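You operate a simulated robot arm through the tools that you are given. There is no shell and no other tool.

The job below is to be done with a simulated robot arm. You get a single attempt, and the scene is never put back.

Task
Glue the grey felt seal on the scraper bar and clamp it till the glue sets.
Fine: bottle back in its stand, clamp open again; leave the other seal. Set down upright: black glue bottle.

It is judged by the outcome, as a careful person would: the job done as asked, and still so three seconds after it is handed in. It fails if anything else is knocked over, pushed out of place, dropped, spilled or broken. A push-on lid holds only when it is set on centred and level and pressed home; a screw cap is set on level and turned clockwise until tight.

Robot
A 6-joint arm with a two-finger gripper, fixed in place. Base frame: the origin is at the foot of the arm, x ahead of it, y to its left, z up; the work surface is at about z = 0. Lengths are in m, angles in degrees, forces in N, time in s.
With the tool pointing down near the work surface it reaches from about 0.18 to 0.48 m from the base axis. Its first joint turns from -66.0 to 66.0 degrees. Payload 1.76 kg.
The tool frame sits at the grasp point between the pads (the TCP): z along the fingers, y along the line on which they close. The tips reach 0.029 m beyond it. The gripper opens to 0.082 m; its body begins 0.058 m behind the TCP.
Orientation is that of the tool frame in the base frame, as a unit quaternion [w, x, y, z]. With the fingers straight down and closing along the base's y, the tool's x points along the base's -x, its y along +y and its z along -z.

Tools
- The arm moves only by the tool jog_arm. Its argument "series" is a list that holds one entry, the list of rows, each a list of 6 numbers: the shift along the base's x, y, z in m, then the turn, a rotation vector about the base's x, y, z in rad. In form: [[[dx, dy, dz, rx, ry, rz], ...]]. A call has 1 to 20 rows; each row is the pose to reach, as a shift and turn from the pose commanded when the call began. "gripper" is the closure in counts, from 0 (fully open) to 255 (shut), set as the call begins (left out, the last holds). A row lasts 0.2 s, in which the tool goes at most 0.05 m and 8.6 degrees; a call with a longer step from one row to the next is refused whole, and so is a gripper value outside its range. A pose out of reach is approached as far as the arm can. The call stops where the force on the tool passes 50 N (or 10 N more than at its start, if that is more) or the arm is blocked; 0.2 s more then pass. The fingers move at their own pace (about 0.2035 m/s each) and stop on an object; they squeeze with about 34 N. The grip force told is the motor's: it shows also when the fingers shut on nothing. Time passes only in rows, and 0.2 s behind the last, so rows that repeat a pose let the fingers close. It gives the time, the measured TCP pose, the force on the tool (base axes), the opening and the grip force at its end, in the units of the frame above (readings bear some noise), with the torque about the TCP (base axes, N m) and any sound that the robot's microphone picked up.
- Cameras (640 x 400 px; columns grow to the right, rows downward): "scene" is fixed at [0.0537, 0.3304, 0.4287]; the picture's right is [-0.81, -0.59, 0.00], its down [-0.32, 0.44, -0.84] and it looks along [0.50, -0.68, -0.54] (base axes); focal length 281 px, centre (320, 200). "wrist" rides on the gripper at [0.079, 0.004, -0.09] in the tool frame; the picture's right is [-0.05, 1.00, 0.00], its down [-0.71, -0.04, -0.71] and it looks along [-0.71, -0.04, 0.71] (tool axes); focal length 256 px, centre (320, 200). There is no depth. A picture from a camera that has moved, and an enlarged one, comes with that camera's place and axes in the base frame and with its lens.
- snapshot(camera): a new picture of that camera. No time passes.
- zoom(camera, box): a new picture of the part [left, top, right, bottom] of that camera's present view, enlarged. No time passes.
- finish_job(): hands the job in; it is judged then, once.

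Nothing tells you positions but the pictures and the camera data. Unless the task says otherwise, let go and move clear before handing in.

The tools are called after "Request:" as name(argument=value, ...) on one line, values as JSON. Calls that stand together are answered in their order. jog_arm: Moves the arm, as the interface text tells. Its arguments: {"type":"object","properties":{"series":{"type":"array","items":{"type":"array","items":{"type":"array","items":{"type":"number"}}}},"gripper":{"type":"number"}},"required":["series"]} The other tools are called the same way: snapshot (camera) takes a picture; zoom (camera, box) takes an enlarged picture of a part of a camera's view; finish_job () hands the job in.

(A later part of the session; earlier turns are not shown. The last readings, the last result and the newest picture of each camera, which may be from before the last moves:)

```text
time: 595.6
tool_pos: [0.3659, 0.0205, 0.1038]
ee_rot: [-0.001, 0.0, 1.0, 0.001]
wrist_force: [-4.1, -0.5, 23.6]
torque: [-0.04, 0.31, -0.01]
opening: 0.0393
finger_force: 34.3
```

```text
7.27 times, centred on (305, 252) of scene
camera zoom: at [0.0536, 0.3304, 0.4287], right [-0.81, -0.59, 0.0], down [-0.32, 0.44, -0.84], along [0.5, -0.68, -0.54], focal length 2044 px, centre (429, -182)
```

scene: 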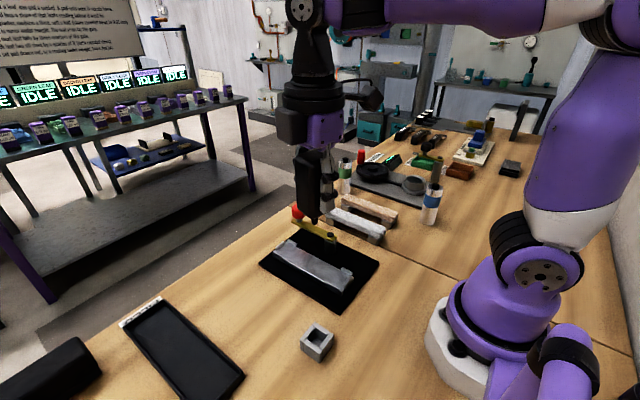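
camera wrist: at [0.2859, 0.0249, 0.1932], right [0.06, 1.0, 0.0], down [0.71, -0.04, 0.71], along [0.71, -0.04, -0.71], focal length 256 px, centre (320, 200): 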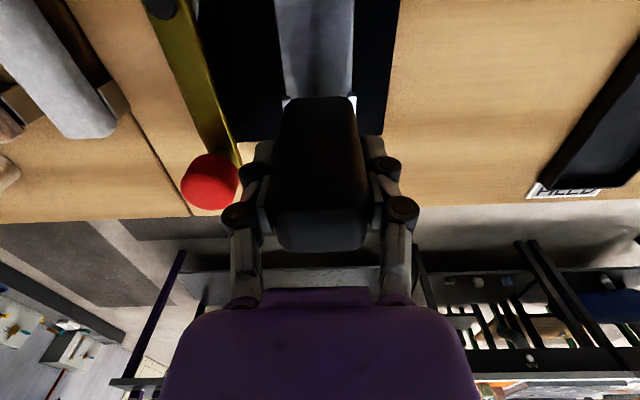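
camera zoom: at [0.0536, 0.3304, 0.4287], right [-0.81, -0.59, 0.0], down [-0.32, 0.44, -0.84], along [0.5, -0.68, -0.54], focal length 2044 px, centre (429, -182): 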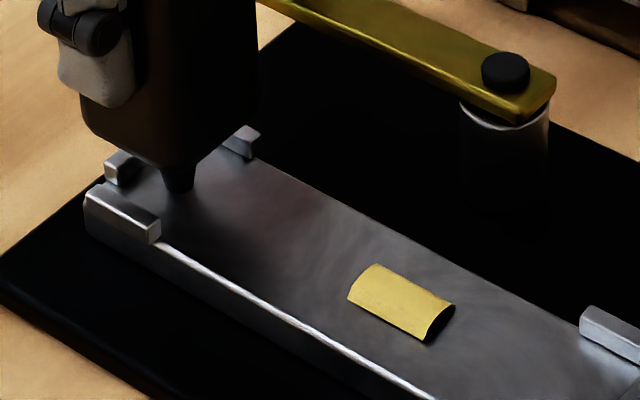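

Pressing harder adds nothing. I'll go back to exactly the height that worked and retrace slowly, checking after each stretch which sections fill.

Request:
jog_arm(series=[[[0, -0.0005, 0.0009, 0, 0, 0], [-0.002, -0.0005, 0.0009, 0, 0, 0], [-0.004, -0.0005, 0.0009, 0, 0, 0], [-0.006, -0.0005, 0.0009, 0, 0, 0], [-0.008, -0.0005, 0.0009, 0, 0, 0], [-0.01, -0.0005, 0.0009, 0, 0, 0], [-0.012, -0.0005, 0.0009, 0, 0, 0], [-0.014, -0.0005, 0.0009, 0, 0, 0], [-0.016, -0.0005, 0.0009, 0, 0, 0], [-0.018, -0.0005, 0.0009, 0, 0, 0], [-0.02, -0.0005, 0.0009, 0, 0, 0], [-0.022, -0.0005, 0.0009, 0, 0, 0], [-0.024, -0.0005, 0.0009, 0, 0, 0], [-0.026, -0.0005, 0.0009, 0, 0, 0], [-0.028, -0.0005, 0.0009, 0, 0, 0], [-0.03, -0.0005, 0.0009, 0, 0, 0], [-0.032, -0.0005, 0.0009, 0, 0, 0], [-0.034, -0.0005, 0.0009, 0, 0, 0], [-0.036, -0.0005, 0.0009, 0, 0, 0], [-0.038, -0.0005, 0.0009, 0, 0, 0]]], gripper=255)

Request:
zoom(camera="scene", box=[270, 225, 340, 280])

```text
time: 599.8
tool_pos: [0.3279, 0.0201, 0.1037]
ee_rot: [-0.001, 0.001, 1.0, 0.001]
wrist_force: [0.7, -0.4, -0.4]
torque: [0.01, 0.03, 0.01]
opening: 0.0393
finger_force: 33.9
```

```text
7.27 times, centred on (305, 252) of scene
camera zoom: at [0.0537, 0.3304, 0.4287], right [-0.81, -0.59, 0.0], down [-0.32, 0.44, -0.84], along [0.5, -0.68, -0.54], focal length 2044 px, centre (429, -182)
```

zoom: 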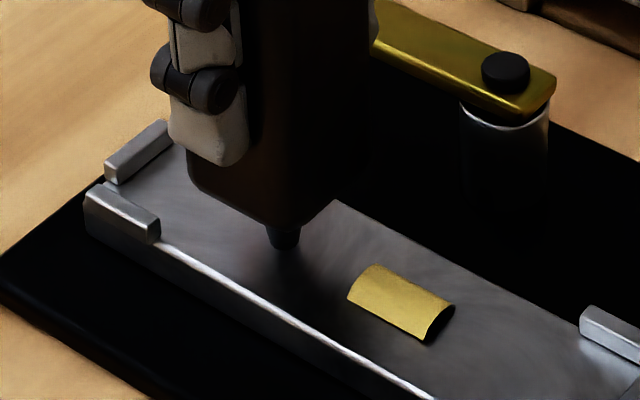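

Request:
jog_arm(series=[[[-0.002, 0, 0, 0, 0, 0], [-0.004, 0, 0, 0, 0, 0], [-0.006, 0, 0, 0, 0, 0], [-0.008, 0, 0, 0, 0, 0], [-0.01, 0, 0, 0, 0, 0], [-0.012, 0, 0, 0, 0, 0], [-0.014, 0, 0, 0, 0, 0], [-0.016, 0, 0, 0, 0, 0], [-0.018, 0, 0, 0, 0, 0], [-0.02, 0, 0, 0, 0, 0], [-0.022, 0, 0, 0, 0, 0], [-0.024, 0, 0, 0, 0, 0], [-0.026, 0, 0, 0, 0, 0], [-0.028, 0, 0, 0, 0, 0], [-0.03, 0, 0, 0, 0, 0], [-0.032, 0, 0, 0, 0, 0], [-0.034, 0, 0, 0, 0, 0], [-0.036, 0, 0, 0, 0, 0], [-0.038, 0, 0, 0, 0, 0], [-0.04, 0, 0, 0, 0, 0]]], gripper=255)

Request:
zoom(camera="scene", box=[280, 230, 360, 290])

```text
time: 604.0
tool_pos: [0.2876, 0.0194, 0.1037]
ee_rot: [-0.001, 0.002, 1.0, 0.001]
wrist_force: [0.2, -0.1, -2.1]
torque: [-0.02, 0.0, -0.01]
opening: 0.0392
finger_force: 33.8
```

```text
6.67 times, centred on (320, 260) of scene
camera zoom: at [0.0537, 0.3304, 0.4287], right [-0.81, -0.59, 0.0], down [-0.32, 0.44, -0.84], along [0.5, -0.68, -0.54], focal length 1873 px, centre (320, -200)
```

zoom: 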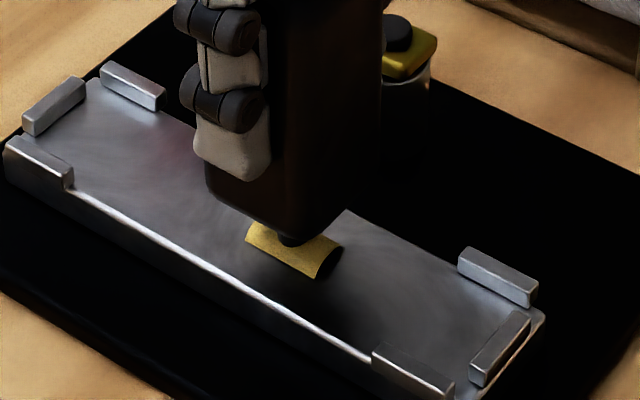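

The bead hasn't grown elsewhere. Perhaps each section needs a continuous dwell of a few seconds at this near-touch height; I'll go to the middle of the next section (x ≈ 0.264) and hold there.

Request:
jog_arm(series=[[[-0.008, 0, 0, 0, 0, 0], [-0.016, 0, 0, 0, 0, 0], [-0.024, 0, 0, 0, 0, 0], [-0.024, 0, 0, 0, 0, 0], [-0.024, 0, 0, 0, 0, 0], [-0.024, 0, 0, 0, 0, 0], [-0.024, 0, 0, 0, 0, 0], [-0.024, 0, 0, 0, 0, 0], [-0.024, 0, 0, 0, 0, 0], [-0.024, 0, 0, 0, 0, 0], [-0.024, 0, 0, 0, 0, 0], [-0.024, 0, 0, 0, 0, 0], [-0.024, 0, 0, 0, 0, 0], [-0.024, 0, 0, 0, 0, 0], [-0.024, 0, 0, 0, 0, 0], [-0.024, 0, 0, 0, 0, 0], [-0.024, 0, 0, 0, 0, 0], [-0.024, 0, 0, 0, 0, 0], [-0.024, 0, 0, 0, 0, 0], [-0.024, 0, 0, 0, 0, 0]]], gripper=255)

Request:
zoom(camera="scene", box=[280, 230, 360, 290])

```text
time: 608.2
tool_pos: [0.2637, 0.0197, 0.1045]
ee_rot: [-0.001, 0.0, 1.0, 0.001]
wrist_force: [-0.3, 0.5, -0.9]
torque: [0.0, 0.01, -0.02]
opening: 0.0392
finger_force: 34.1
```

```text
6.67 times, centred on (320, 260) of scene
camera zoom: at [0.0537, 0.3305, 0.4287], right [-0.81, -0.59, 0.0], down [-0.32, 0.44, -0.84], along [0.5, -0.68, -0.54], focal length 1873 px, centre (320, -200)
```

zoom: 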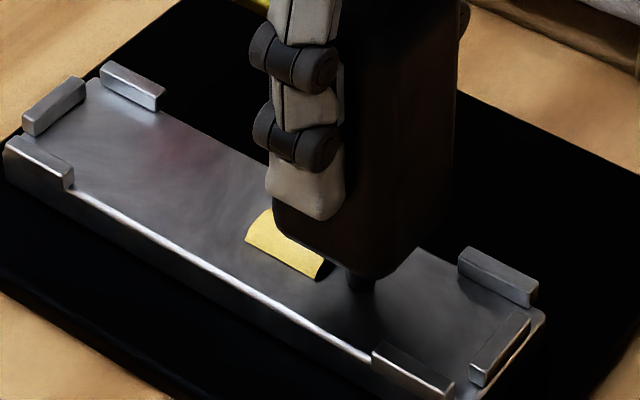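

Static dwell doesn't do it. The filled section may have been where the tip just grazed the bar while moving. I'll lower to a bare graze here and draw it along.

Request:
jog_arm(series=[[[0, 0, -0.0001, 0, 0, 0], [0, 0, -0.0002, 0, 0, 0]]])

Request:
jog_arm(series=[[[0, 0, -0.0001, 0, 0, 0], [0, 0, -0.0001, 0, 0, 0]]])

Request:
jog_arm(series=[[[0, 0, -0.0001, 0, 0, 0], [0, 0, -0.0001, 0, 0, 0]]])

```text
time: 608.8
tool_pos: [0.2641, 0.0192, 0.1045]
ee_rot: [-0.001, 0.001, 1.0, 0.001]
wrist_force: [-0.3, 0.7, -2.2]
torque: [0.0, 0.01, -0.01]
opening: 0.0393
finger_force: 33.9
```

```text
time: 609.4
tool_pos: [0.2641, 0.0198, 0.103]
ee_rot: [0.0, 0.001, 1.0, 0.0]
wrist_force: [0.0, -0.9, 1.5]
torque: [-0.05, 0.05, -0.02]
opening: 0.0392
finger_force: 33.7
```

```text
time: 610.0
tool_pos: [0.2641, 0.0201, 0.1044]
ee_rot: [0.0, 0.001, 1.0, 0.0]
wrist_force: [0.2, -0.3, -0.7]
torque: [-0.02, 0.03, -0.02]
opening: 0.039
finger_force: 34.1
```

Request:
jog_arm(series=[[[0, 0, -0.0001, 0, 0, 0], [0, 0, -0.0001, 0, 0, 0]]])

Request:
jog_arm(series=[[[0, 0, -0.0001, 0, 0, 0], [0, 0, -0.0001, 0, 0, 0]]])

Request:
zoom(camera="scene", box=[280, 230, 360, 290])

```text
time: 610.6
tool_pos: [0.2638, 0.0191, 0.1039]
ee_rot: [-0.001, 0.0, 1.0, 0.001]
wrist_force: [-2.5, -1.0, 5.4]
torque: [-0.06, 0.16, 0.03]
opening: 0.0392
finger_force: 34.2
```

```text
time: 611.2
tool_pos: [0.2643, 0.0202, 0.1036]
ee_rot: [-0.001, 0.0, 1.0, 0.001]
wrist_force: [-6.0, 0.4, 17.8]
torque: [0.0, 0.46, -0.02]
opening: 0.0393
finger_force: 34.0
```

```text
6.67 times, centred on (320, 260) of scene
camera zoom: at [0.0537, 0.3304, 0.4287], right [-0.81, -0.59, 0.0], down [-0.32, 0.44, -0.84], along [0.5, -0.68, -0.54], focal length 1873 px, centre (320, -200)
```

zoom: 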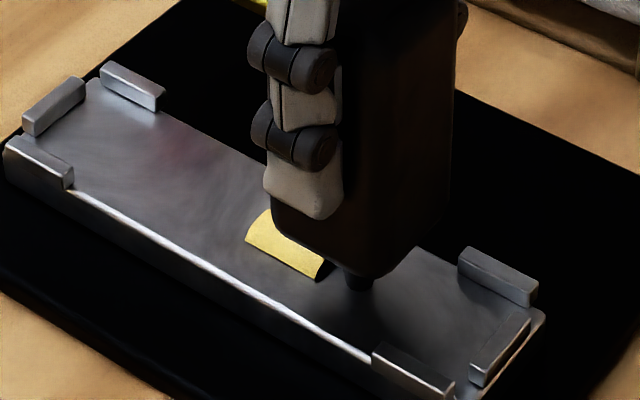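

Request:
jog_arm(series=[[[0, 0, 0.0001, 0, 0, 0], [0.001, 0, 0.0001, 0, 0, 0], [0.003, 0, 0.0001, 0, 0, 0], [0.005, 0, 0.0001, 0, 0, 0], [0.007, 0, 0.0001, 0, 0, 0], [0.009, 0, 0.0001, 0, 0, 0], [0.007, 0, 0.0001, 0, 0, 0], [0.005, 0, 0.0001, 0, 0, 0], [0.003, 0, 0.0001, 0, 0, 0], [0.001, 0, 0.0001, 0, 0, 0], [-0.001, 0, 0.0001, 0, 0, 0], [-0.003, 0, 0.0001, 0, 0, 0], [-0.005, 0, 0.0001, 0, 0, 0], [-0.007, 0, 0.0001, 0, 0, 0], [-0.009, 0, 0.0001, 0, 0, 0], [-0.011, 0, 0.0001, 0, 0, 0], [-0.009, 0, 0.0001, 0, 0, 0], [-0.007, 0, 0.0001, 0, 0, 0], [-0.005, 0, 0.0001, 0, 0, 0], [-0.003, 0, 0.0001, 0, 0, 0]]], gripper=255)

Request:
zoom(camera="scene", box=[280, 230, 360, 290])

```text
time: 615.4
tool_pos: [0.2606, 0.019, 0.103]
ee_rot: [0.0, 0.001, 1.0, 0.001]
wrist_force: [-7.8, 1.4, 18.8]
torque: [0.03, 0.51, -0.02]
opening: 0.0393
finger_force: 33.9
```

```text
6.67 times, centred on (320, 260) of scene
camera zoom: at [0.0537, 0.3304, 0.4287], right [-0.81, -0.59, 0.0], down [-0.32, 0.44, -0.84], along [0.5, -0.68, -0.54], focal length 1873 px, centre (320, -200)
```

zoom: 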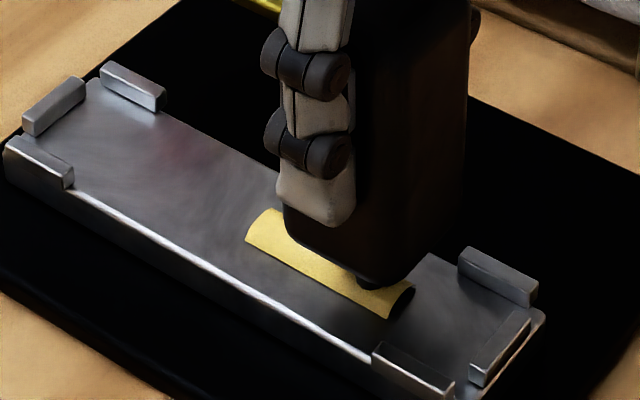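

The next section has filled – light contact while rubbing back and forth over a section lays the glue. Now the same for the nearest section.

Request:
jog_arm(series=[[[-0.002, 0, 0, 0, 0, 0], [-0.005, 0, 0, 0, 0, 0], [-0.008, 0, 0, 0, 0, 0], [-0.011, 0, 0, 0, 0, 0], [-0.013, 0, 0, 0, 0, 0], [-0.015, 0, 0, 0, 0, 0], [-0.017, 0, 0, 0, 0, 0], [-0.019, 0, 0, 0, 0, 0], [-0.021, 0, 0, 0, 0, 0], [-0.023, 0, 0, 0, 0, 0], [-0.025, 0, 0, 0, 0, 0], [-0.027, 0, 0, 0, 0, 0], [-0.029, 0, 0, 0, 0, 0], [-0.027, 0, 0, 0, 0, 0], [-0.025, 0, 0, 0, 0, 0], [-0.023, 0, 0, 0, 0, 0], [-0.021, 0, 0, 0, 0, 0], [-0.019, 0, 0, 0, 0, 0], [-0.017, 0, 0, 0, 0, 0], [-0.015, 0, 0, 0, 0, 0]]], gripper=255)

Request:
zoom(camera="scene", box=[290, 235, 370, 295])

```text
time: 619.6
tool_pos: [0.2448, 0.0207, 0.1041]
ee_rot: [-0.001, 0.0, 1.0, 0.0]
wrist_force: [0.2, 1.1, -0.7]
torque: [0.02, -0.02, -0.05]
opening: 0.0393
finger_force: 33.9
```

```text
6.67 times, centred on (330, 265) of scene
camera zoom: at [0.0537, 0.3305, 0.4287], right [-0.81, -0.59, 0.0], down [-0.32, 0.44, -0.84], along [0.5, -0.68, -0.54], focal length 1873 px, centre (253, -233)
```

zoom: 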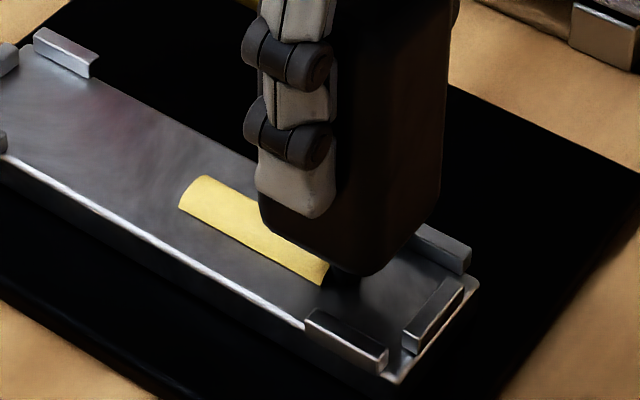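

Request:
jog_arm(series=[[[-0.001, 0, -0.0003, 0, 0, 0], [-0.003, 0, -0.0003, 0, 0, 0], [-0.005, 0, -0.0003, 0, 0, 0], [-0.007, 0, -0.0003, 0, 0, 0], [-0.009, 0, -0.0003, 0, 0, 0], [-0.011, 0, -0.0003, 0, 0, 0], [-0.013, 0, -0.0003, 0, 0, 0], [-0.011, 0, -0.0003, 0, 0, 0], [-0.009, 0, -0.0003, 0, 0, 0], [-0.007, 0, -0.0003, 0, 0, 0], [-0.005, 0, -0.0003, 0, 0, 0], [-0.003, 0, -0.0003, 0, 0, 0], [-0.001, 0, -0.0003, 0, 0, 0], [0.001, 0, -0.0003, 0, 0, 0], [0.003, 0, -0.0003, 0, 0, 0], [0.001, 0, -0.0003, 0, 0, 0], [-0.001, 0, -0.0003, 0, 0, 0], [-0.003, 0, -0.0003, 0, 0, 0], [-0.005, 0, -0.0003, 0, 0, 0], [-0.007, 0, -0.0003, 0, 0, 0]]], gripper=255)

Request:
zoom(camera="scene", box=[290, 235, 370, 295])

```text
time: 623.8
tool_pos: [0.2385, 0.0199, 0.1037]
ee_rot: [0.001, 0.001, 1.0, 0.001]
wrist_force: [5.2, 0.0, 12.7]
torque: [-0.03, -0.43, -0.01]
opening: 0.0395
finger_force: 33.9
```

```text
6.67 times, centred on (330, 265) of scene
camera zoom: at [0.0537, 0.3304, 0.4287], right [-0.81, -0.59, 0.0], down [-0.32, 0.44, -0.84], along [0.5, -0.68, -0.54], focal length 1873 px, centre (253, -233)
```

zoom: 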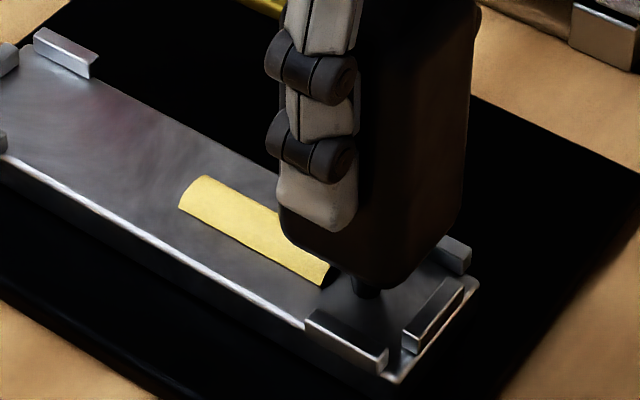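

Request:
jog_arm(series=[[[0.002, 0, 0.0001, 0, 0, 0], [0.004, 0, 0.0001, 0, 0, 0], [0.006, 0, 0.0001, 0, 0, 0], [0.008, 0, 0.0001, 0, 0, 0], [0.01, 0, 0.0001, 0, 0, 0], [0.008, 0, 0.0001, 0, 0, 0], [0.006, 0, 0.0001, 0, 0, 0], [0.004, 0, 0.0001, 0, 0, 0], [0.002, 0, 0.0001, 0, 0, 0], [0.0, 0, 0.0001, 0, 0, 0], [-0.002, 0, 0.0001, 0, 0, 0], [-0.004, 0, 0.0001, 0, 0, 0], [-0.006, 0, 0.0001, 0, 0, 0], [-0.004, 0, 0.0001, 0, 0, 0], [-0.002, 0, 0.0001, 0, 0, 0], [0.0, 0, 0.0001, 0, 0, 0], [0.002, 0, 0.0001, 0, 0, 0], [0.004, 0, 0.0001, 0, 0, 0], [0.006, 0, 0.0001, 0, 0, 0], [0.008, 0, 0.0001, 0, 0, 0]]], gripper=255)

Request:
zoom(camera="scene", box=[290, 235, 370, 295])

```text
time: 628.0
tool_pos: [0.2461, 0.0207, 0.1038]
ee_rot: [-0.001, 0.001, 1.0, 0.002]
wrist_force: [0.9, 0.8, -0.7]
torque: [0.0, 0.01, 0.02]
opening: 0.0393
finger_force: 33.8
```

```text
6.67 times, centred on (330, 265) of scene
camera zoom: at [0.0537, 0.3305, 0.4287], right [-0.81, -0.59, 0.0], down [-0.32, 0.44, -0.84], along [0.5, -0.68, -0.54], focal length 1873 px, centre (253, -233)
```

zoom: 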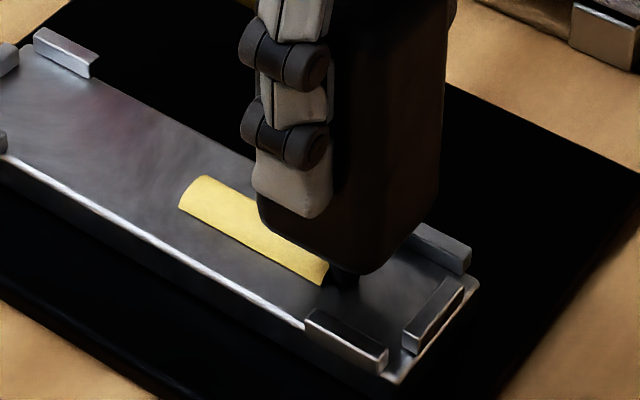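

Request:
jog_arm(series=[[[0, 0, -0.0003, 0, 0, 0], [-0.001, 0, -0.0006, 0, 0, 0], [-0.003, 0, -0.0006, 0, 0, 0], [-0.005, 0, -0.0006, 0, 0, 0], [-0.007, 0, -0.0006, 0, 0, 0], [-0.009, 0, -0.0006, 0, 0, 0], [-0.011, 0, -0.0006, 0, 0, 0], [-0.013, 0, -0.0006, 0, 0, 0], [-0.011, 0, -0.0006, 0, 0, 0], [-0.009, 0, -0.0006, 0, 0, 0], [-0.007, 0, -0.0006, 0, 0, 0], [-0.005, 0, -0.0006, 0, 0, 0], [-0.003, 0, -0.0006, 0, 0, 0], [-0.001, 0, -0.0006, 0, 0, 0], [0.001, 0, -0.0006, 0, 0, 0], [-0.001, 0, -0.0006, 0, 0, 0], [-0.003, 0, -0.0006, 0, 0, 0], [-0.005, 0, -0.0006, 0, 0, 0], [-0.007, 0, -0.0006, 0, 0, 0], [-0.009, 0, -0.0006, 0, 0, 0]]], gripper=255)

Request:
zoom(camera="scene", box=[290, 235, 370, 295])

```text
time: 632.2
tool_pos: [0.2368, 0.0203, 0.103]
ee_rot: [-0.001, 0.001, 1.0, 0.001]
wrist_force: [0.1, 0.1, -1.7]
torque: [0.03, 0.03, 0.0]
opening: 0.039
finger_force: 34.2
```

```text
6.67 times, centred on (330, 265) of scene
camera zoom: at [0.0537, 0.3305, 0.4287], right [-0.81, -0.59, 0.0], down [-0.32, 0.44, -0.84], along [0.5, -0.68, -0.54], focal length 1873 px, centre (253, -233)
```

zoom: 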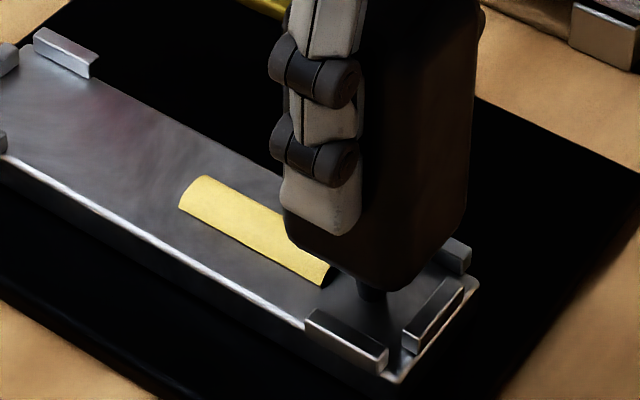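

Request:
jog_arm(series=[[[0, 0, -0.0002, 0, 0, 0], [0.002, 0, -0.0002, 0, 0, 0], [0.004, 0, -0.0002, 0, 0, 0], [0.006, 0, -0.0002, 0, 0, 0], [0.008, 0, -0.0002, 0, 0, 0], [0.006, 0, -0.0002, 0, 0, 0], [0.004, 0, -0.0002, 0, 0, 0], [0.002, 0, -0.0002, 0, 0, 0], [0.0, 0, -0.0002, 0, 0, 0], [-0.002, 0, -0.0002, 0, 0, 0], [-0.004, 0, -0.0002, 0, 0, 0], [-0.002, 0, -0.0002, 0, 0, 0], [0.0, 0, -0.0002, 0, 0, 0], [0.002, 0, -0.0002, 0, 0, 0], [0.004, 0, -0.0002, 0, 0, 0], [0.006, 0, -0.0002, 0, 0, 0], [0.004, 0, -0.0002, 0, 0, 0], [0.002, 0, -0.0002, 0, 0, 0], [0.0, 0, -0.0002, 0, 0, 0], [0.002, 0, -0.0002, 0, 0, 0]]], gripper=255)

Request:
zoom(camera="scene", box=[290, 235, 370, 295])

Request:
jog_arm(series=[[[0, 0, -0.0002, 0, 0, 0], [0.002, 0, -0.0002, 0, 0, 0], [0.004, 0, -0.0002, 0, 0, 0], [0.006, 0, -0.0002, 0, 0, 0], [0.004, 0, -0.0002, 0, 0, 0], [0.002, 0, -0.0002, 0, 0, 0], [0.0, 0, -0.0002, 0, 0, 0], [-0.002, 0, -0.0002, 0, 0, 0], [-0.004, 0, -0.0002, 0, 0, 0], [-0.006, 0, -0.0002, 0, 0, 0], [-0.004, 0, -0.0002, 0, 0, 0], [-0.002, 0, -0.0002, 0, 0, 0], [0.0, 0, -0.0002, 0, 0, 0], [0.002, 0, -0.0002, 0, 0, 0], [0.004, 0, -0.0002, 0, 0, 0], [0.006, 0, -0.0002, 0, 0, 0], [0.004, 0, -0.0002, 0, 0, 0], [0.002, 0, -0.0002, 0, 0, 0], [0.0, 0, -0.0002, 0, 0, 0], [0.0, 0, -0.0002, 0, 0, 0]]], gripper=255)

Request:
zoom(camera="scene", box=[290, 235, 370, 295])

```text
time: 636.4
tool_pos: [0.2387, 0.0196, 0.1038]
ee_rot: [-0.001, 0.0, 1.0, 0.0]
wrist_force: [-7.9, -0.2, 20.6]
torque: [0.0, 0.51, -0.01]
opening: 0.0392
finger_force: 34.3
```

```text
6.67 times, centred on (330, 265) of scene
camera zoom: at [0.0537, 0.3304, 0.4287], right [-0.81, -0.59, 0.0], down [-0.32, 0.44, -0.84], along [0.5, -0.68, -0.54], focal length 1873 px, centre (253, -233)
```

zoom: 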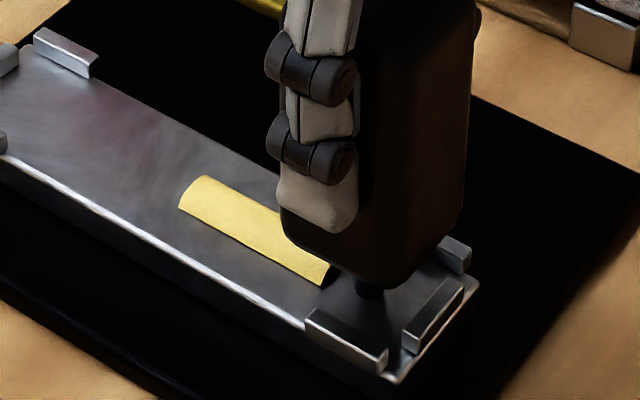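

```text
time: 640.6
tool_pos: [0.239, 0.0206, 0.1014]
ee_rot: [-0.002, 0.001, 1.0, 0.002]
wrist_force: [0.1, 0.1, -1.1]
torque: [0.01, 0.0, -0.01]
opening: 0.0391
finger_force: 34.0
```

```text
6.67 times, centred on (330, 265) of scene
camera zoom: at [0.0537, 0.3305, 0.4287], right [-0.81, -0.59, 0.0], down [-0.32, 0.44, -0.84], along [0.5, -0.68, -0.54], focal length 1873 px, centre (253, -233)
```

zoom: 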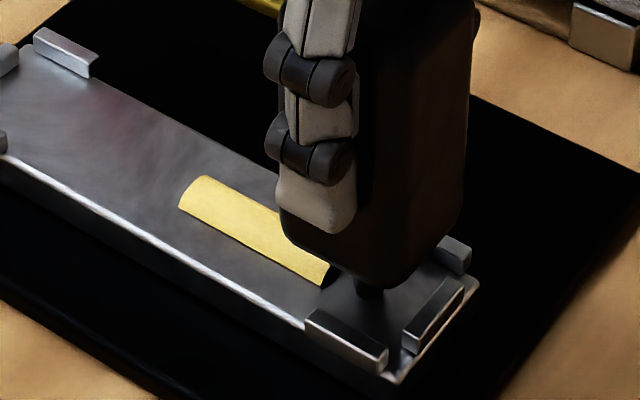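

Perhaps the last near section is centred nearer x ≈ 0.250, and I have been rubbing short of it. Moving there.

Request:
jog_arm(series=[[[0.002, 0, 0.0, 0, 0, 0], [0.004, 0, 0.0, 0, 0, 0], [0.006, 0, 0, 0, 0, 0], [0.008, 0, 0, 0, 0, 0], [0.01, 0, 0, 0, 0, 0], [0.012, 0, 0, 0, 0, 0], [0.014, 0, 0, 0, 0, 0], [0.016, 0, 0, 0, 0, 0], [0.018, 0, 0, 0, 0, 0], [0.02, 0, 0, 0, 0, 0], [0.018, 0, 0, 0, 0, 0], [0.016, 0, 0, 0, 0, 0], [0.014, 0, 0, 0, 0, 0], [0.012, 0, 0, 0, 0, 0], [0.01, 0, 0, 0, 0, 0], [0.008, 0, 0, 0, 0, 0], [0.006, 0, 0, 0, 0, 0], [0.008, 0, 0, 0, 0, 0], [0.01, 0, 0, 0, 0, 0], [0.012, 0, 0, 0, 0, 0]]], gripper=255)

Request:
zoom(camera="scene", box=[290, 235, 370, 295])

```text
time: 644.8
tool_pos: [0.2512, 0.0186, 0.1028]
ee_rot: [-0.001, 0.001, 1.0, 0.0]
wrist_force: [0.4, -0.3, -1.7]
torque: [0.0, -0.02, -0.02]
opening: 0.039
finger_force: 34.1
```

```text
6.67 times, centred on (330, 265) of scene
camera zoom: at [0.0537, 0.3304, 0.4287], right [-0.81, -0.59, 0.0], down [-0.32, 0.44, -0.84], along [0.5, -0.68, -0.54], focal length 1873 px, centre (253, -233)
```

zoom: 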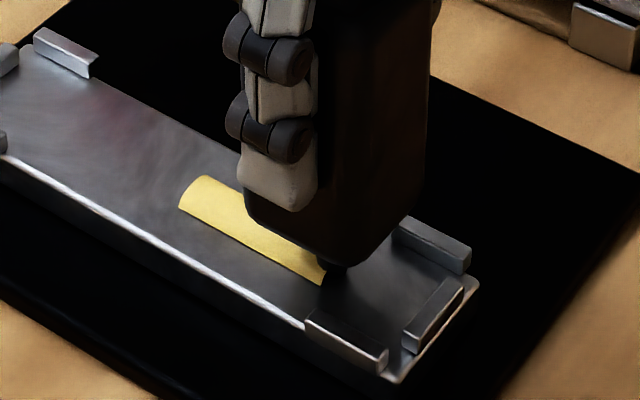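

Request:
jog_arm(series=[[[-0.008, 0, -0.0004, 0, 0, 0], [-0.008, 0, -0.0008, 0, 0, 0], [-0.008, 0, -0.0008, 0, 0, 0]]], gripper=255)

Request:
jog_arm(series=[[[0, 0, -0.0004, 0, 0, 0], [0, 0, -0.0004, 0, 0, 0]]])

```text
time: 645.6
tool_pos: [0.2441, 0.0203, 0.1027]
ee_rot: [0.002, 0.001, 1.0, 0.001]
wrist_force: [6.9, -1.4, 23.0]
torque: [-0.16, -0.48, 0.03]
opening: 0.0395
finger_force: 33.7
```

```text
time: 646.2
tool_pos: [0.2445, 0.0205, 0.1012]
ee_rot: [-0.001, 0.001, 1.0, 0.0]
wrist_force: [7.0, 0.4, 25.4]
torque: [0.01, -0.57, -0.03]
opening: 0.0394
finger_force: 33.5
```

Request:
jog_arm(series=[[[0.001, 0, 0.0, 0, 0, 0], [0.003, 0, 0.0, 0, 0, 0], [0.005, 0, 0, 0, 0, 0], [0.007, 0, 0, 0, 0, 0], [0.009, 0, 0, 0, 0, 0], [0.011, 0, 0, 0, 0, 0], [0.013, 0, 0, 0, 0, 0], [0.015, 0, 0, 0, 0, 0], [0.017, 0, 0, 0, 0, 0], [0.015, 0, 0, 0, 0, 0], [0.013, 0, 0, 0, 0, 0], [0.011, 0, 0, 0, 0, 0], [0.009, 0, 0, 0, 0, 0], [0.007, 0, 0, 0, 0, 0], [0.005, 0, 0, 0, 0, 0], [0.003, 0, 0, 0, 0, 0], [0.001, 0, 0, 0, 0, 0], [0.003, 0, 0, 0, 0, 0], [0.005, 0, 0, 0, 0, 0], [0.007, 0, 0, 0, 0, 0]]], gripper=255)

Request:
zoom(camera="scene", box=[290, 235, 370, 295])

```text
time: 650.4
tool_pos: [0.2501, 0.0203, 0.1012]
ee_rot: [0.0, 0.001, 1.0, 0.001]
wrist_force: [0.1, 0.4, -2.5]
torque: [-0.01, -0.01, -0.02]
opening: 0.0394
finger_force: 33.9
```

```text
6.67 times, centred on (330, 265) of scene
camera zoom: at [0.0537, 0.3305, 0.4287], right [-0.81, -0.59, 0.0], down [-0.32, 0.44, -0.84], along [0.5, -0.68, -0.54], focal length 1873 px, centre (253, -233)
```

zoom: 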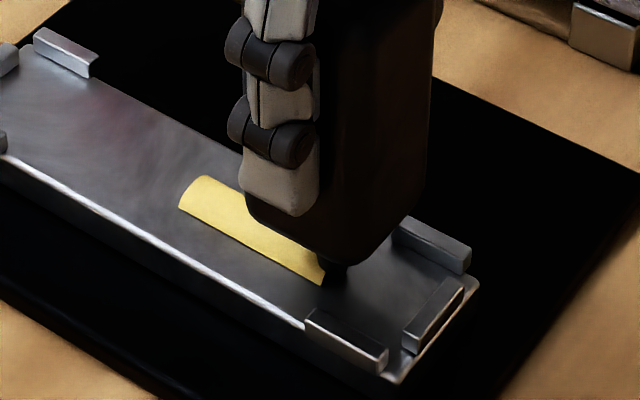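

Request:
jog_arm(series=[[[0, 0, 0.006, 0, 0, 0], [0.02, 0, 0.008, 0, 0, 0], [0.04, 0, 0.008, 0, 0, 0], [0.053, 0, 0.008, 0, 0, 0], [0.053, 0, 0.003, 0, 0, 0], [0.053, 0, 0.0015, 0, 0, 0], [0.053, 0, 0.0015, 0, 0, 0]]], gripper=255)

Request:
jog_arm(series=[[[0, 0, -0.0008, 0, 0, 0], [0, 0, -0.0008, 0, 0, 0]]])

Request:
jog_arm(series=[[[0, 0, -0.0005, 0, 0, 0], [0, 0, -0.0005, 0, 0, 0]]])

Request:
zoom(camera="scene", box=[275, 230, 355, 290])

```text
time: 652.0
tool_pos: [0.3036, 0.0215, 0.1019]
ee_rot: [-0.001, 0.0, 1.0, 0.0]
wrist_force: [0.3, -0.5, -1.4]
torque: [0.0, 0.0, 0.0]
opening: 0.0391
finger_force: 34.0
```

```text
time: 652.6
tool_pos: [0.304, 0.0197, 0.1026]
ee_rot: [-0.002, 0.001, 1.0, 0.001]
wrist_force: [-0.4, 0.5, -0.8]
torque: [0.03, -0.01, 0.02]
opening: 0.0389
finger_force: 34.7
```

```text
time: 653.2
tool_pos: [0.303, 0.0208, 0.1016]
ee_rot: [-0.001, 0.001, 1.0, 0.001]
wrist_force: [-0.1, 0.4, -1.2]
torque: [-0.01, -0.01, 0.0]
opening: 0.0394
finger_force: 34.1
```

```text
6.67 times, centred on (315, 260) of scene
camera zoom: at [0.0537, 0.3305, 0.4287], right [-0.81, -0.59, 0.0], down [-0.32, 0.44, -0.84], along [0.5, -0.68, -0.54], focal length 1873 px, centre (353, -200)
```

zoom: 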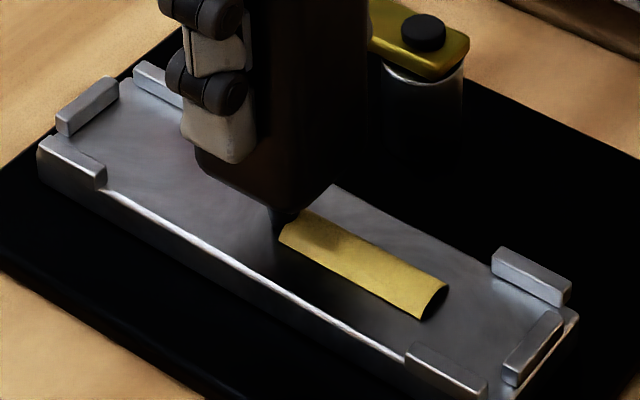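

Request:
jog_arm(series=[[[0.004, 0, -0.0004, 0, 0, 0], [0.0075, 0, -0.0004, 0, 0, 0], [0.0075, 0, -0.0004, 0, 0, 0]]], gripper=255)

Request:
jog_arm(series=[[[0, 0, -0.0004, 0, 0, 0], [0, 0, -0.0004, 0, 0, 0]]])

Request:
jog_arm(series=[[[0, 0, -0.0003, 0, 0, 0], [0, 0, -0.0003, 0, 0, 0]]])

```text
time: 654.0
tool_pos: [0.3119, 0.0208, 0.1011]
ee_rot: [-0.001, 0.0, 1.0, 0.0]
wrist_force: [-0.9, 0.0, -1.3]
torque: [-0.01, -0.01, 0.0]
opening: 0.0392
finger_force: 33.2
```

```text
time: 654.6
tool_pos: [0.3101, 0.0208, 0.1014]
ee_rot: [-0.001, 0.001, 1.0, 0.001]
wrist_force: [-0.1, -0.4, -0.8]
torque: [0.0, 0.0, -0.01]
opening: 0.0394
finger_force: 33.6
```

```text
time: 655.2
tool_pos: [0.3107, 0.0193, 0.1004]
ee_rot: [-0.001, 0.001, 1.0, 0.001]
wrist_force: [-0.4, 0.3, -1.7]
torque: [0.01, 0.02, -0.01]
opening: 0.0392
finger_force: 34.0
```

Request:
jog_arm(series=[[[0, 0, -0.0003, 0, 0, 0], [0, 0, -0.0003, 0, 0, 0]]])

Request:
jog_arm(series=[[[0, 0, -0.0003, 0, 0, 0], [0, 0, -0.0003, 0, 0, 0]]])

Request:
jog_arm(series=[[[0, 0, -0.0003, 0, 0, 0], [0, 0, -0.0003, 0, 0, 0]]])

Request:
zoom(camera="scene", box=[275, 230, 355, 290])

```text
time: 655.8
tool_pos: [0.3104, 0.0199, 0.0995]
ee_rot: [-0.001, 0.002, 1.0, 0.001]
wrist_force: [-2.8, 0.6, 8.1]
torque: [0.08, 0.16, 0.01]
opening: 0.0392
finger_force: 33.8
```

```text
time: 656.4
tool_pos: [0.3114, 0.021, 0.0997]
ee_rot: [0.0, 0.0, 1.0, 0.001]
wrist_force: [-8.5, 0.4, 24.0]
torque: [-0.05, 0.51, 0.0]
opening: 0.0393
finger_force: 34.0
```

```text
time: 657.0
tool_pos: [0.3117, 0.0197, 0.099]
ee_rot: [0.001, 0.0, 1.0, 0.001]
wrist_force: [-4.0, -0.1, 26.6]
torque: [0.0, 0.3, 0.02]
opening: 0.0394
finger_force: 34.3
```

```text
6.67 times, centred on (315, 260) of scene
camera zoom: at [0.0536, 0.3304, 0.4287], right [-0.81, -0.59, 0.0], down [-0.32, 0.44, -0.84], along [0.5, -0.68, -0.54], focal length 1873 px, centre (353, -200)
```

zoom: 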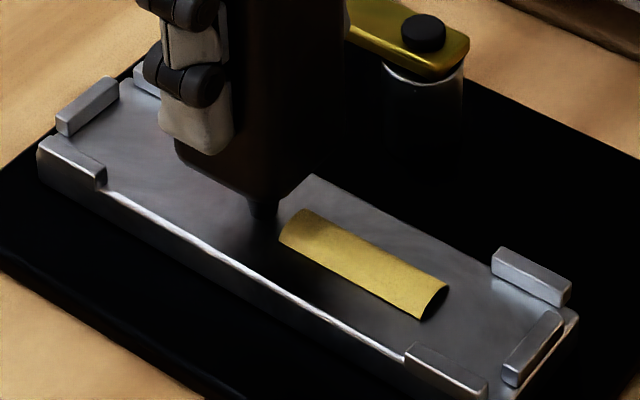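

Request:
jog_arm(series=[[[0.001, 0, 0.0002, 0, 0, 0], [0.003, 0, 0.0002, 0, 0, 0], [0.005, 0, 0.0002, 0, 0, 0], [0.007, 0, 0.0002, 0, 0, 0], [0.009, 0, 0.0002, 0, 0, 0], [0.007, 0, 0.0002, 0, 0, 0], [0.005, 0, 0.0002, 0, 0, 0], [0.003, 0, 0.0002, 0, 0, 0], [0.001, 0, 0.0002, 0, 0, 0], [-0.001, 0, 0.0002, 0, 0, 0], [-0.003, 0, 0.0002, 0, 0, 0], [-0.005, 0, 0.0002, 0, 0, 0], [-0.007, 0, 0.0002, 0, 0, 0], [-0.009, 0, 0.0002, 0, 0, 0], [-0.007, 0, 0.0002, 0, 0, 0], [-0.005, 0, 0.0002, 0, 0, 0], [-0.003, 0, 0.0002, 0, 0, 0], [-0.001, 0, 0.0002, 0, 0, 0], [0.001, 0, 0.0002, 0, 0, 0], [0.003, 0, 0.0002, 0, 0, 0]]], gripper=255)

Request:
zoom(camera="scene", box=[275, 230, 355, 290])

```text
time: 661.2
tool_pos: [0.3143, 0.019, 0.1007]
ee_rot: [-0.001, 0.001, 1.0, 0.001]
wrist_force: [0.3, 0.6, -1.5]
torque: [0.02, -0.01, -0.02]
opening: 0.0395
finger_force: 34.4
```

```text
6.67 times, centred on (315, 260) of scene
camera zoom: at [0.0537, 0.3305, 0.4287], right [-0.81, -0.59, 0.0], down [-0.32, 0.44, -0.84], along [0.5, -0.68, -0.54], focal length 1873 px, centre (353, -200)
```

zoom: 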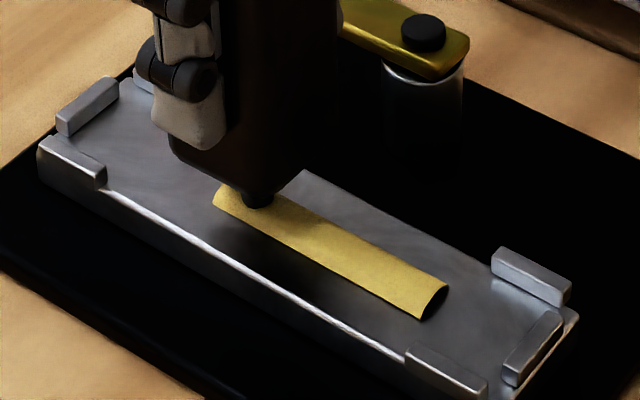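

Section 4 filled the same way – firm contact plus rubbing within the section. On to section 5 (x ≈ 0.335).

Request:
jog_arm(series=[[[0.004, 0, 0.002, 0, 0, 0], [0.01, 0, 0.002, 0, 0, 0], [0.016, 0, 0.002, 0, 0, 0], [0.0208, 0, 0.001, 0, 0, 0], [0.0208, 0, -0.0004, 0, 0, 0], [0.0208, 0, -0.0004, 0, 0, 0]]], gripper=255)

Request:
jog_arm(series=[[[0, 0, -0.0004, 0, 0, 0], [0, 0, -0.0004, 0, 0, 0]]])

Request:
jog_arm(series=[[[0, 0, -0.0004, 0, 0, 0], [0, 0, -0.0004, 0, 0, 0]]])

```text
time: 662.6
tool_pos: [0.3343, 0.0195, 0.0998]
ee_rot: [-0.001, 0.001, 1.0, 0.001]
wrist_force: [-0.8, -0.6, 2.0]
torque: [-0.03, 0.05, -0.01]
opening: 0.0396
finger_force: 34.4
```

```text
time: 663.2
tool_pos: [0.3364, 0.019, 0.1006]
ee_rot: [0.0, 0.001, 1.0, 0.001]
wrist_force: [-6.0, -0.2, 18.2]
torque: [-0.05, 0.46, 0.0]
opening: 0.0392
finger_force: 33.9
```

```text
time: 663.8
tool_pos: [0.3354, 0.0202, 0.0996]
ee_rot: [0.001, 0.002, 1.0, 0.0]
wrist_force: [-6.1, 0.5, 27.5]
torque: [0.01, 0.39, 0.0]
opening: 0.0396
finger_force: 34.1
```

Request:
jog_arm(series=[[[0.001, 0, 0.0001, 0, 0, 0], [0.003, 0, 0.0001, 0, 0, 0], [0.005, 0, 0.0001, 0, 0, 0], [0.007, 0, 0.0001, 0, 0, 0], [0.009, 0, 0.0001, 0, 0, 0], [0.007, 0, 0.0001, 0, 0, 0], [0.005, 0, 0.0001, 0, 0, 0], [0.003, 0, 0.0001, 0, 0, 0], [0.001, 0, 0.0001, 0, 0, 0], [-0.001, 0, 0.0001, 0, 0, 0], [-0.003, 0, 0.0001, 0, 0, 0], [-0.005, 0, 0.0001, 0, 0, 0], [-0.007, 0, 0.0001, 0, 0, 0], [-0.009, 0, 0.0001, 0, 0, 0], [-0.007, 0, 0.0001, 0, 0, 0], [-0.005, 0, 0.0001, 0, 0, 0], [-0.003, 0, 0.0001, 0, 0, 0], [-0.001, 0, 0.0001, 0, 0, 0], [0.001, 0, 0.0001, 0, 0, 0], [0.003, 0, 0.0001, 0, 0, 0]]], gripper=255)

Request:
zoom(camera="scene", box=[270, 225, 350, 285])

```text
time: 668.0
tool_pos: [0.338, 0.0201, 0.0968]
ee_rot: [0.0, 0.001, 1.0, 0.001]
wrist_force: [-0.1, 1.0, 0.6]
torque: [0.06, 0.06, 0.01]
opening: 0.0393
finger_force: 33.6
```

```text
6.67 times, centred on (310, 255) of scene
camera zoom: at [0.0537, 0.3305, 0.4287], right [-0.81, -0.59, 0.0], down [-0.32, 0.44, -0.84], along [0.5, -0.68, -0.54], focal length 1873 px, centre (387, -167)
```

zoom: 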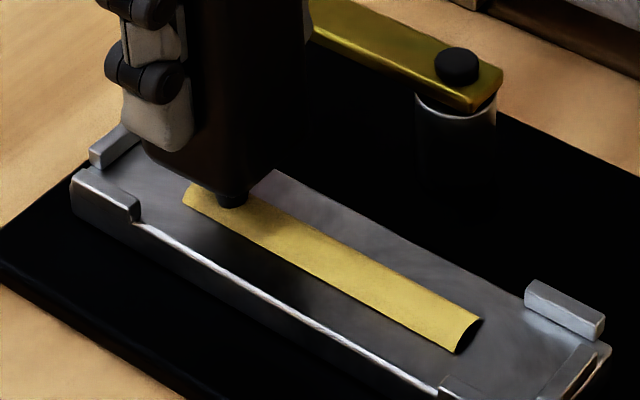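

Section 5 is filled too. Now the far section (x ≈ 0.359).

Request:
jog_arm(series=[[[0.004, 0, 0.002, 0, 0, 0], [0.01, 0, 0.002, 0, 0, 0], [0.016, 0, 0.002, 0, 0, 0], [0.0205, 0, 0.001, 0, 0, 0], [0.0205, 0, -0.0004, 0, 0, 0], [0.0205, 0, -0.0004, 0, 0, 0]]], gripper=255)

Request:
jog_arm(series=[[[0, 0, -0.0004, 0, 0, 0], [0, 0, -0.0004, 0, 0, 0]]])

Request:
jog_arm(series=[[[0, 0, -0.0004, 0, 0, 0], [0, 0, -0.0004, 0, 0, 0]]])

```text
time: 669.4
tool_pos: [0.3595, 0.0215, 0.0984]
ee_rot: [0.0, 0.001, 1.0, 0.001]
wrist_force: [-2.5, -1.1, 7.1]
torque: [-0.08, 0.12, -0.02]
opening: 0.0394
finger_force: 33.9
```

```text
time: 670.0
tool_pos: [0.3581, 0.0205, 0.0983]
ee_rot: [0.001, 0.002, 1.0, 0.001]
wrist_force: [-3.6, -3.2, 18.6]
torque: [-0.25, 0.26, 0.01]
opening: 0.0392
finger_force: 33.8
```

```text
time: 670.6
tool_pos: [0.3587, 0.0194, 0.0986]
ee_rot: [0.001, 0.001, 1.0, 0.002]
wrist_force: [-3.3, -0.5, 27.9]
torque: [-0.1, 0.26, 0.0]
opening: 0.0394
finger_force: 33.6
```

Request:
jog_arm(series=[[[0.001, 0, 0.0001, 0, 0, 0], [0.003, 0, 0.0001, 0, 0, 0], [0.005, 0, 0.0001, 0, 0, 0], [0.007, 0, 0.0001, 0, 0, 0], [0.005, 0, 0.0001, 0, 0, 0], [0.003, 0, 0.0001, 0, 0, 0], [0.001, 0, 0.0001, 0, 0, 0], [-0.001, 0, 0.0001, 0, 0, 0], [-0.003, 0, 0.0001, 0, 0, 0], [-0.005, 0, 0.0001, 0, 0, 0], [-0.007, 0, 0.0001, 0, 0, 0], [-0.009, 0, 0.0001, 0, 0, 0], [-0.007, 0, 0.0001, 0, 0, 0], [-0.005, 0, 0.0001, 0, 0, 0], [-0.003, 0, 0.0001, 0, 0, 0], [-0.001, 0, 0.0001, 0, 0, 0], [0.001, 0, 0.0001, 0, 0, 0], [0.003, 0, 0.0001, 0, 0, 0], [0.005, 0, 0.0001, 0, 0, 0], [0.003, 0, 0.0001, 0, 0, 0]]], gripper=255)

Request:
zoom(camera="scene", box=[265, 222, 345, 282])

```text
time: 674.8
tool_pos: [0.361, 0.0198, 0.0975]
ee_rot: [-0.001, 0.001, 1.0, 0.0]
wrist_force: [-0.4, 0.2, -1.2]
torque: [0.01, -0.02, -0.02]
opening: 0.039
finger_force: 33.9
```

```text
6.67 times, centred on (305, 252) of scene
camera zoom: at [0.0537, 0.3304, 0.4287], right [-0.81, -0.59, 0.0], down [-0.32, 0.44, -0.84], along [0.5, -0.68, -0.54], focal length 1873 px, centre (420, -147)
```

zoom: 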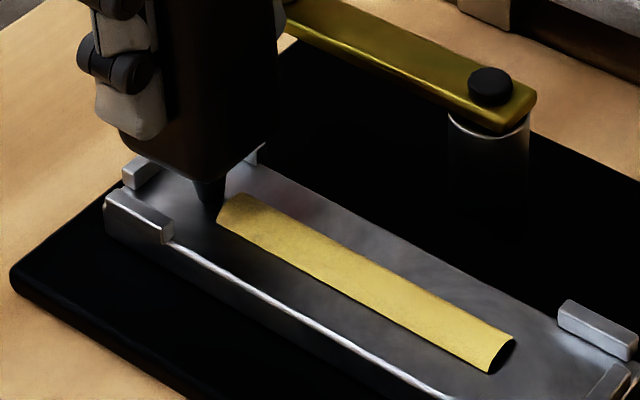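

The bead now runs from x ≈ 0.252 to 0.347, exactly centred on the bar – that looks like the complete bead (the end areas under the lugs don't take glue). Lifting off and taking the bottle back to its stand.

Request:
jog_arm(series=[[[0, 0, 0.015, 0, 0, 0], [0, 0, 0.045, 0, 0, 0], [-0.01, 0.01, 0.08, 0, 0, 0], [-0.045, 0.035, 0.085, 0, 0, 0], [-0.08, 0.06, 0.085, 0, 0, 0], [-0.115, 0.085, 0.085, 0, 0, 0], [-0.15, 0.105, 0.085, 0, 0, 0], [-0.162, 0.117, 0.085, 0, 0, 0], [-0.162, 0.117, 0.05, 0, 0, 0], [-0.162, 0.117, 0.02, 0, 0, 0], [-0.162, 0.117, -0.008, 0, 0, 0], [-0.162, 0.117, -0.008, 0, 0, 0]]])

Request:
zoom(camera="scene", box=[270, 270, 370, 370])

Request:
snapshot(camera="wrist")

```text
time: 677.4
tool_pos: [0.2004, 0.1374, 0.0892]
ee_rot: [-0.001, 0.001, 1.0, 0.001]
wrist_force: [-0.5, 0.5, -1.1]
torque: [0.04, 0.01, -0.01]
opening: 0.0391
finger_force: 34.1
```

```text
4.00 times, centred on (320, 320) of scene
camera zoom: at [0.0537, 0.3305, 0.4287], right [-0.81, -0.59, 0.0], down [-0.32, 0.44, -0.84], along [0.5, -0.68, -0.54], focal length 1124 px, centre (320, -280)
```

zoom: 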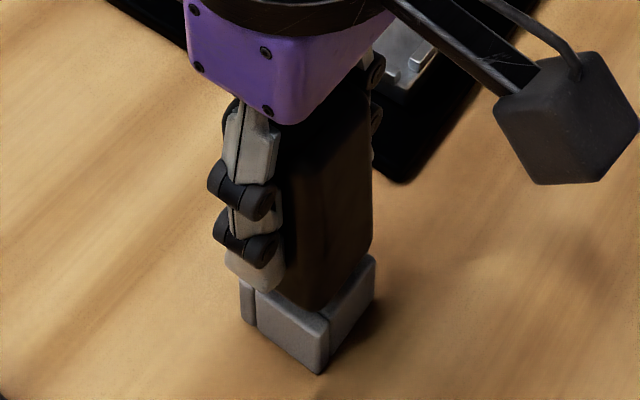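

```text
taken
camera wrist: at [0.1202, 0.1422, 0.1786], right [0.06, 1.0, 0.0], down [0.71, -0.04, 0.71], along [0.71, -0.04, -0.71], focal length 256 px, centre (320, 200)
```

wrist: 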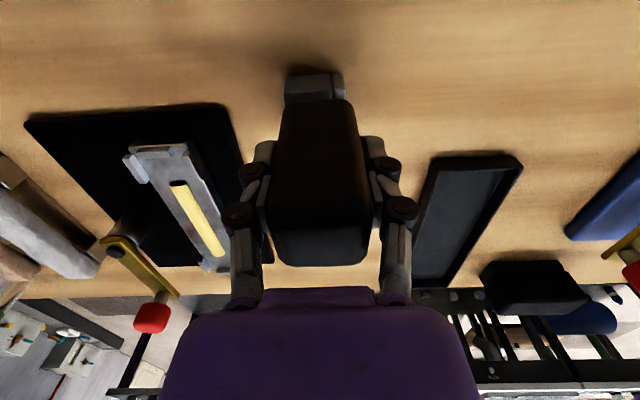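

The yellow bead is clearly visible along the bar. Lowering the bottle onto its stand.

Request:
jog_arm(series=[[[-0.0008, 0, -0.004, 0, 0, 0], [-0.0008, 0, -0.0065, 0, 0, 0], [-0.0008, 0, -0.0065, 0, 0, 0]]])

Request:
jog_arm(series=[[[0, 0, -0.001, 0, 0, 0], [0, 0, -0.0015, 0, 0, 0]]])

Request:
jog_arm(series=[[[0, 0, -0.001, 0, 0, 0], [0, 0, -0.001, 0, 0, 0]]])

```text
time: 678.2
tool_pos: [0.1999, 0.1372, 0.0837]
ee_rot: [-0.001, 0.0, 1.0, 0.002]
wrist_force: [-0.5, -0.3, -1.8]
torque: [-0.02, -0.03, -0.03]
opening: 0.0393
finger_force: 33.8
```

```text
time: 678.8
tool_pos: [0.2003, 0.1372, 0.0811]
ee_rot: [-0.001, 0.001, 1.0, 0.0]
wrist_force: [-0.6, 0.4, -1.3]
torque: [-0.02, -0.03, 0.03]
opening: 0.0389
finger_force: 33.9
```

```text
time: 679.4
tool_pos: [0.1985, 0.1362, 0.0804]
ee_rot: [-0.001, 0.001, 1.0, 0.001]
wrist_force: [-0.5, 0.3, -1.3]
torque: [0.02, -0.02, -0.02]
opening: 0.0394
finger_force: 34.7
```

Request:
jog_arm(series=[[[0, 0, -0.001, 0, 0, 0], [0, 0, -0.001, 0, 0, 0]]])

Request:
jog_arm(series=[[[0, 0, -0.001, 0, 0, 0], [0, 0, -0.001, 0, 0, 0]]])

Request:
zoom(camera="scene", box=[270, 270, 370, 370])

```text
time: 680.0
tool_pos: [0.1991, 0.1377, 0.079]
ee_rot: [-0.001, 0.0, 1.0, 0.001]
wrist_force: [-0.5, -0.2, -1.7]
torque: [0.0, 0.0, 0.01]
opening: 0.0393
finger_force: 34.2
```

```text
time: 680.6
tool_pos: [0.1997, 0.138, 0.0793]
ee_rot: [0.0, 0.001, 1.0, 0.001]
wrist_force: [-3.5, -2.7, 18.1]
torque: [-0.02, -0.16, -0.06]
opening: 0.0395
finger_force: 33.7
```

```text
4.00 times, centred on (320, 320) of scene
camera zoom: at [0.0537, 0.3304, 0.4287], right [-0.81, -0.59, 0.0], down [-0.32, 0.44, -0.84], along [0.5, -0.68, -0.54], focal length 1124 px, centre (320, -280)
```

zoom: 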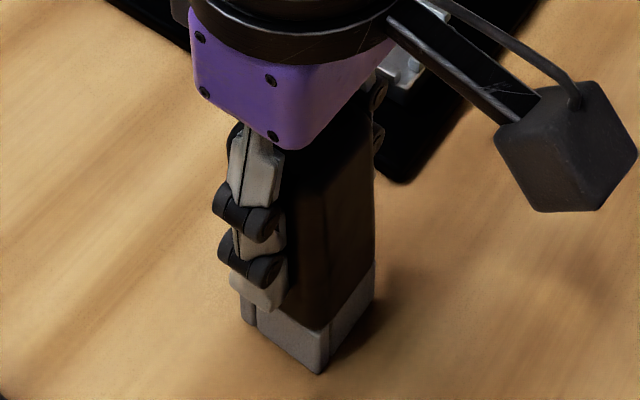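

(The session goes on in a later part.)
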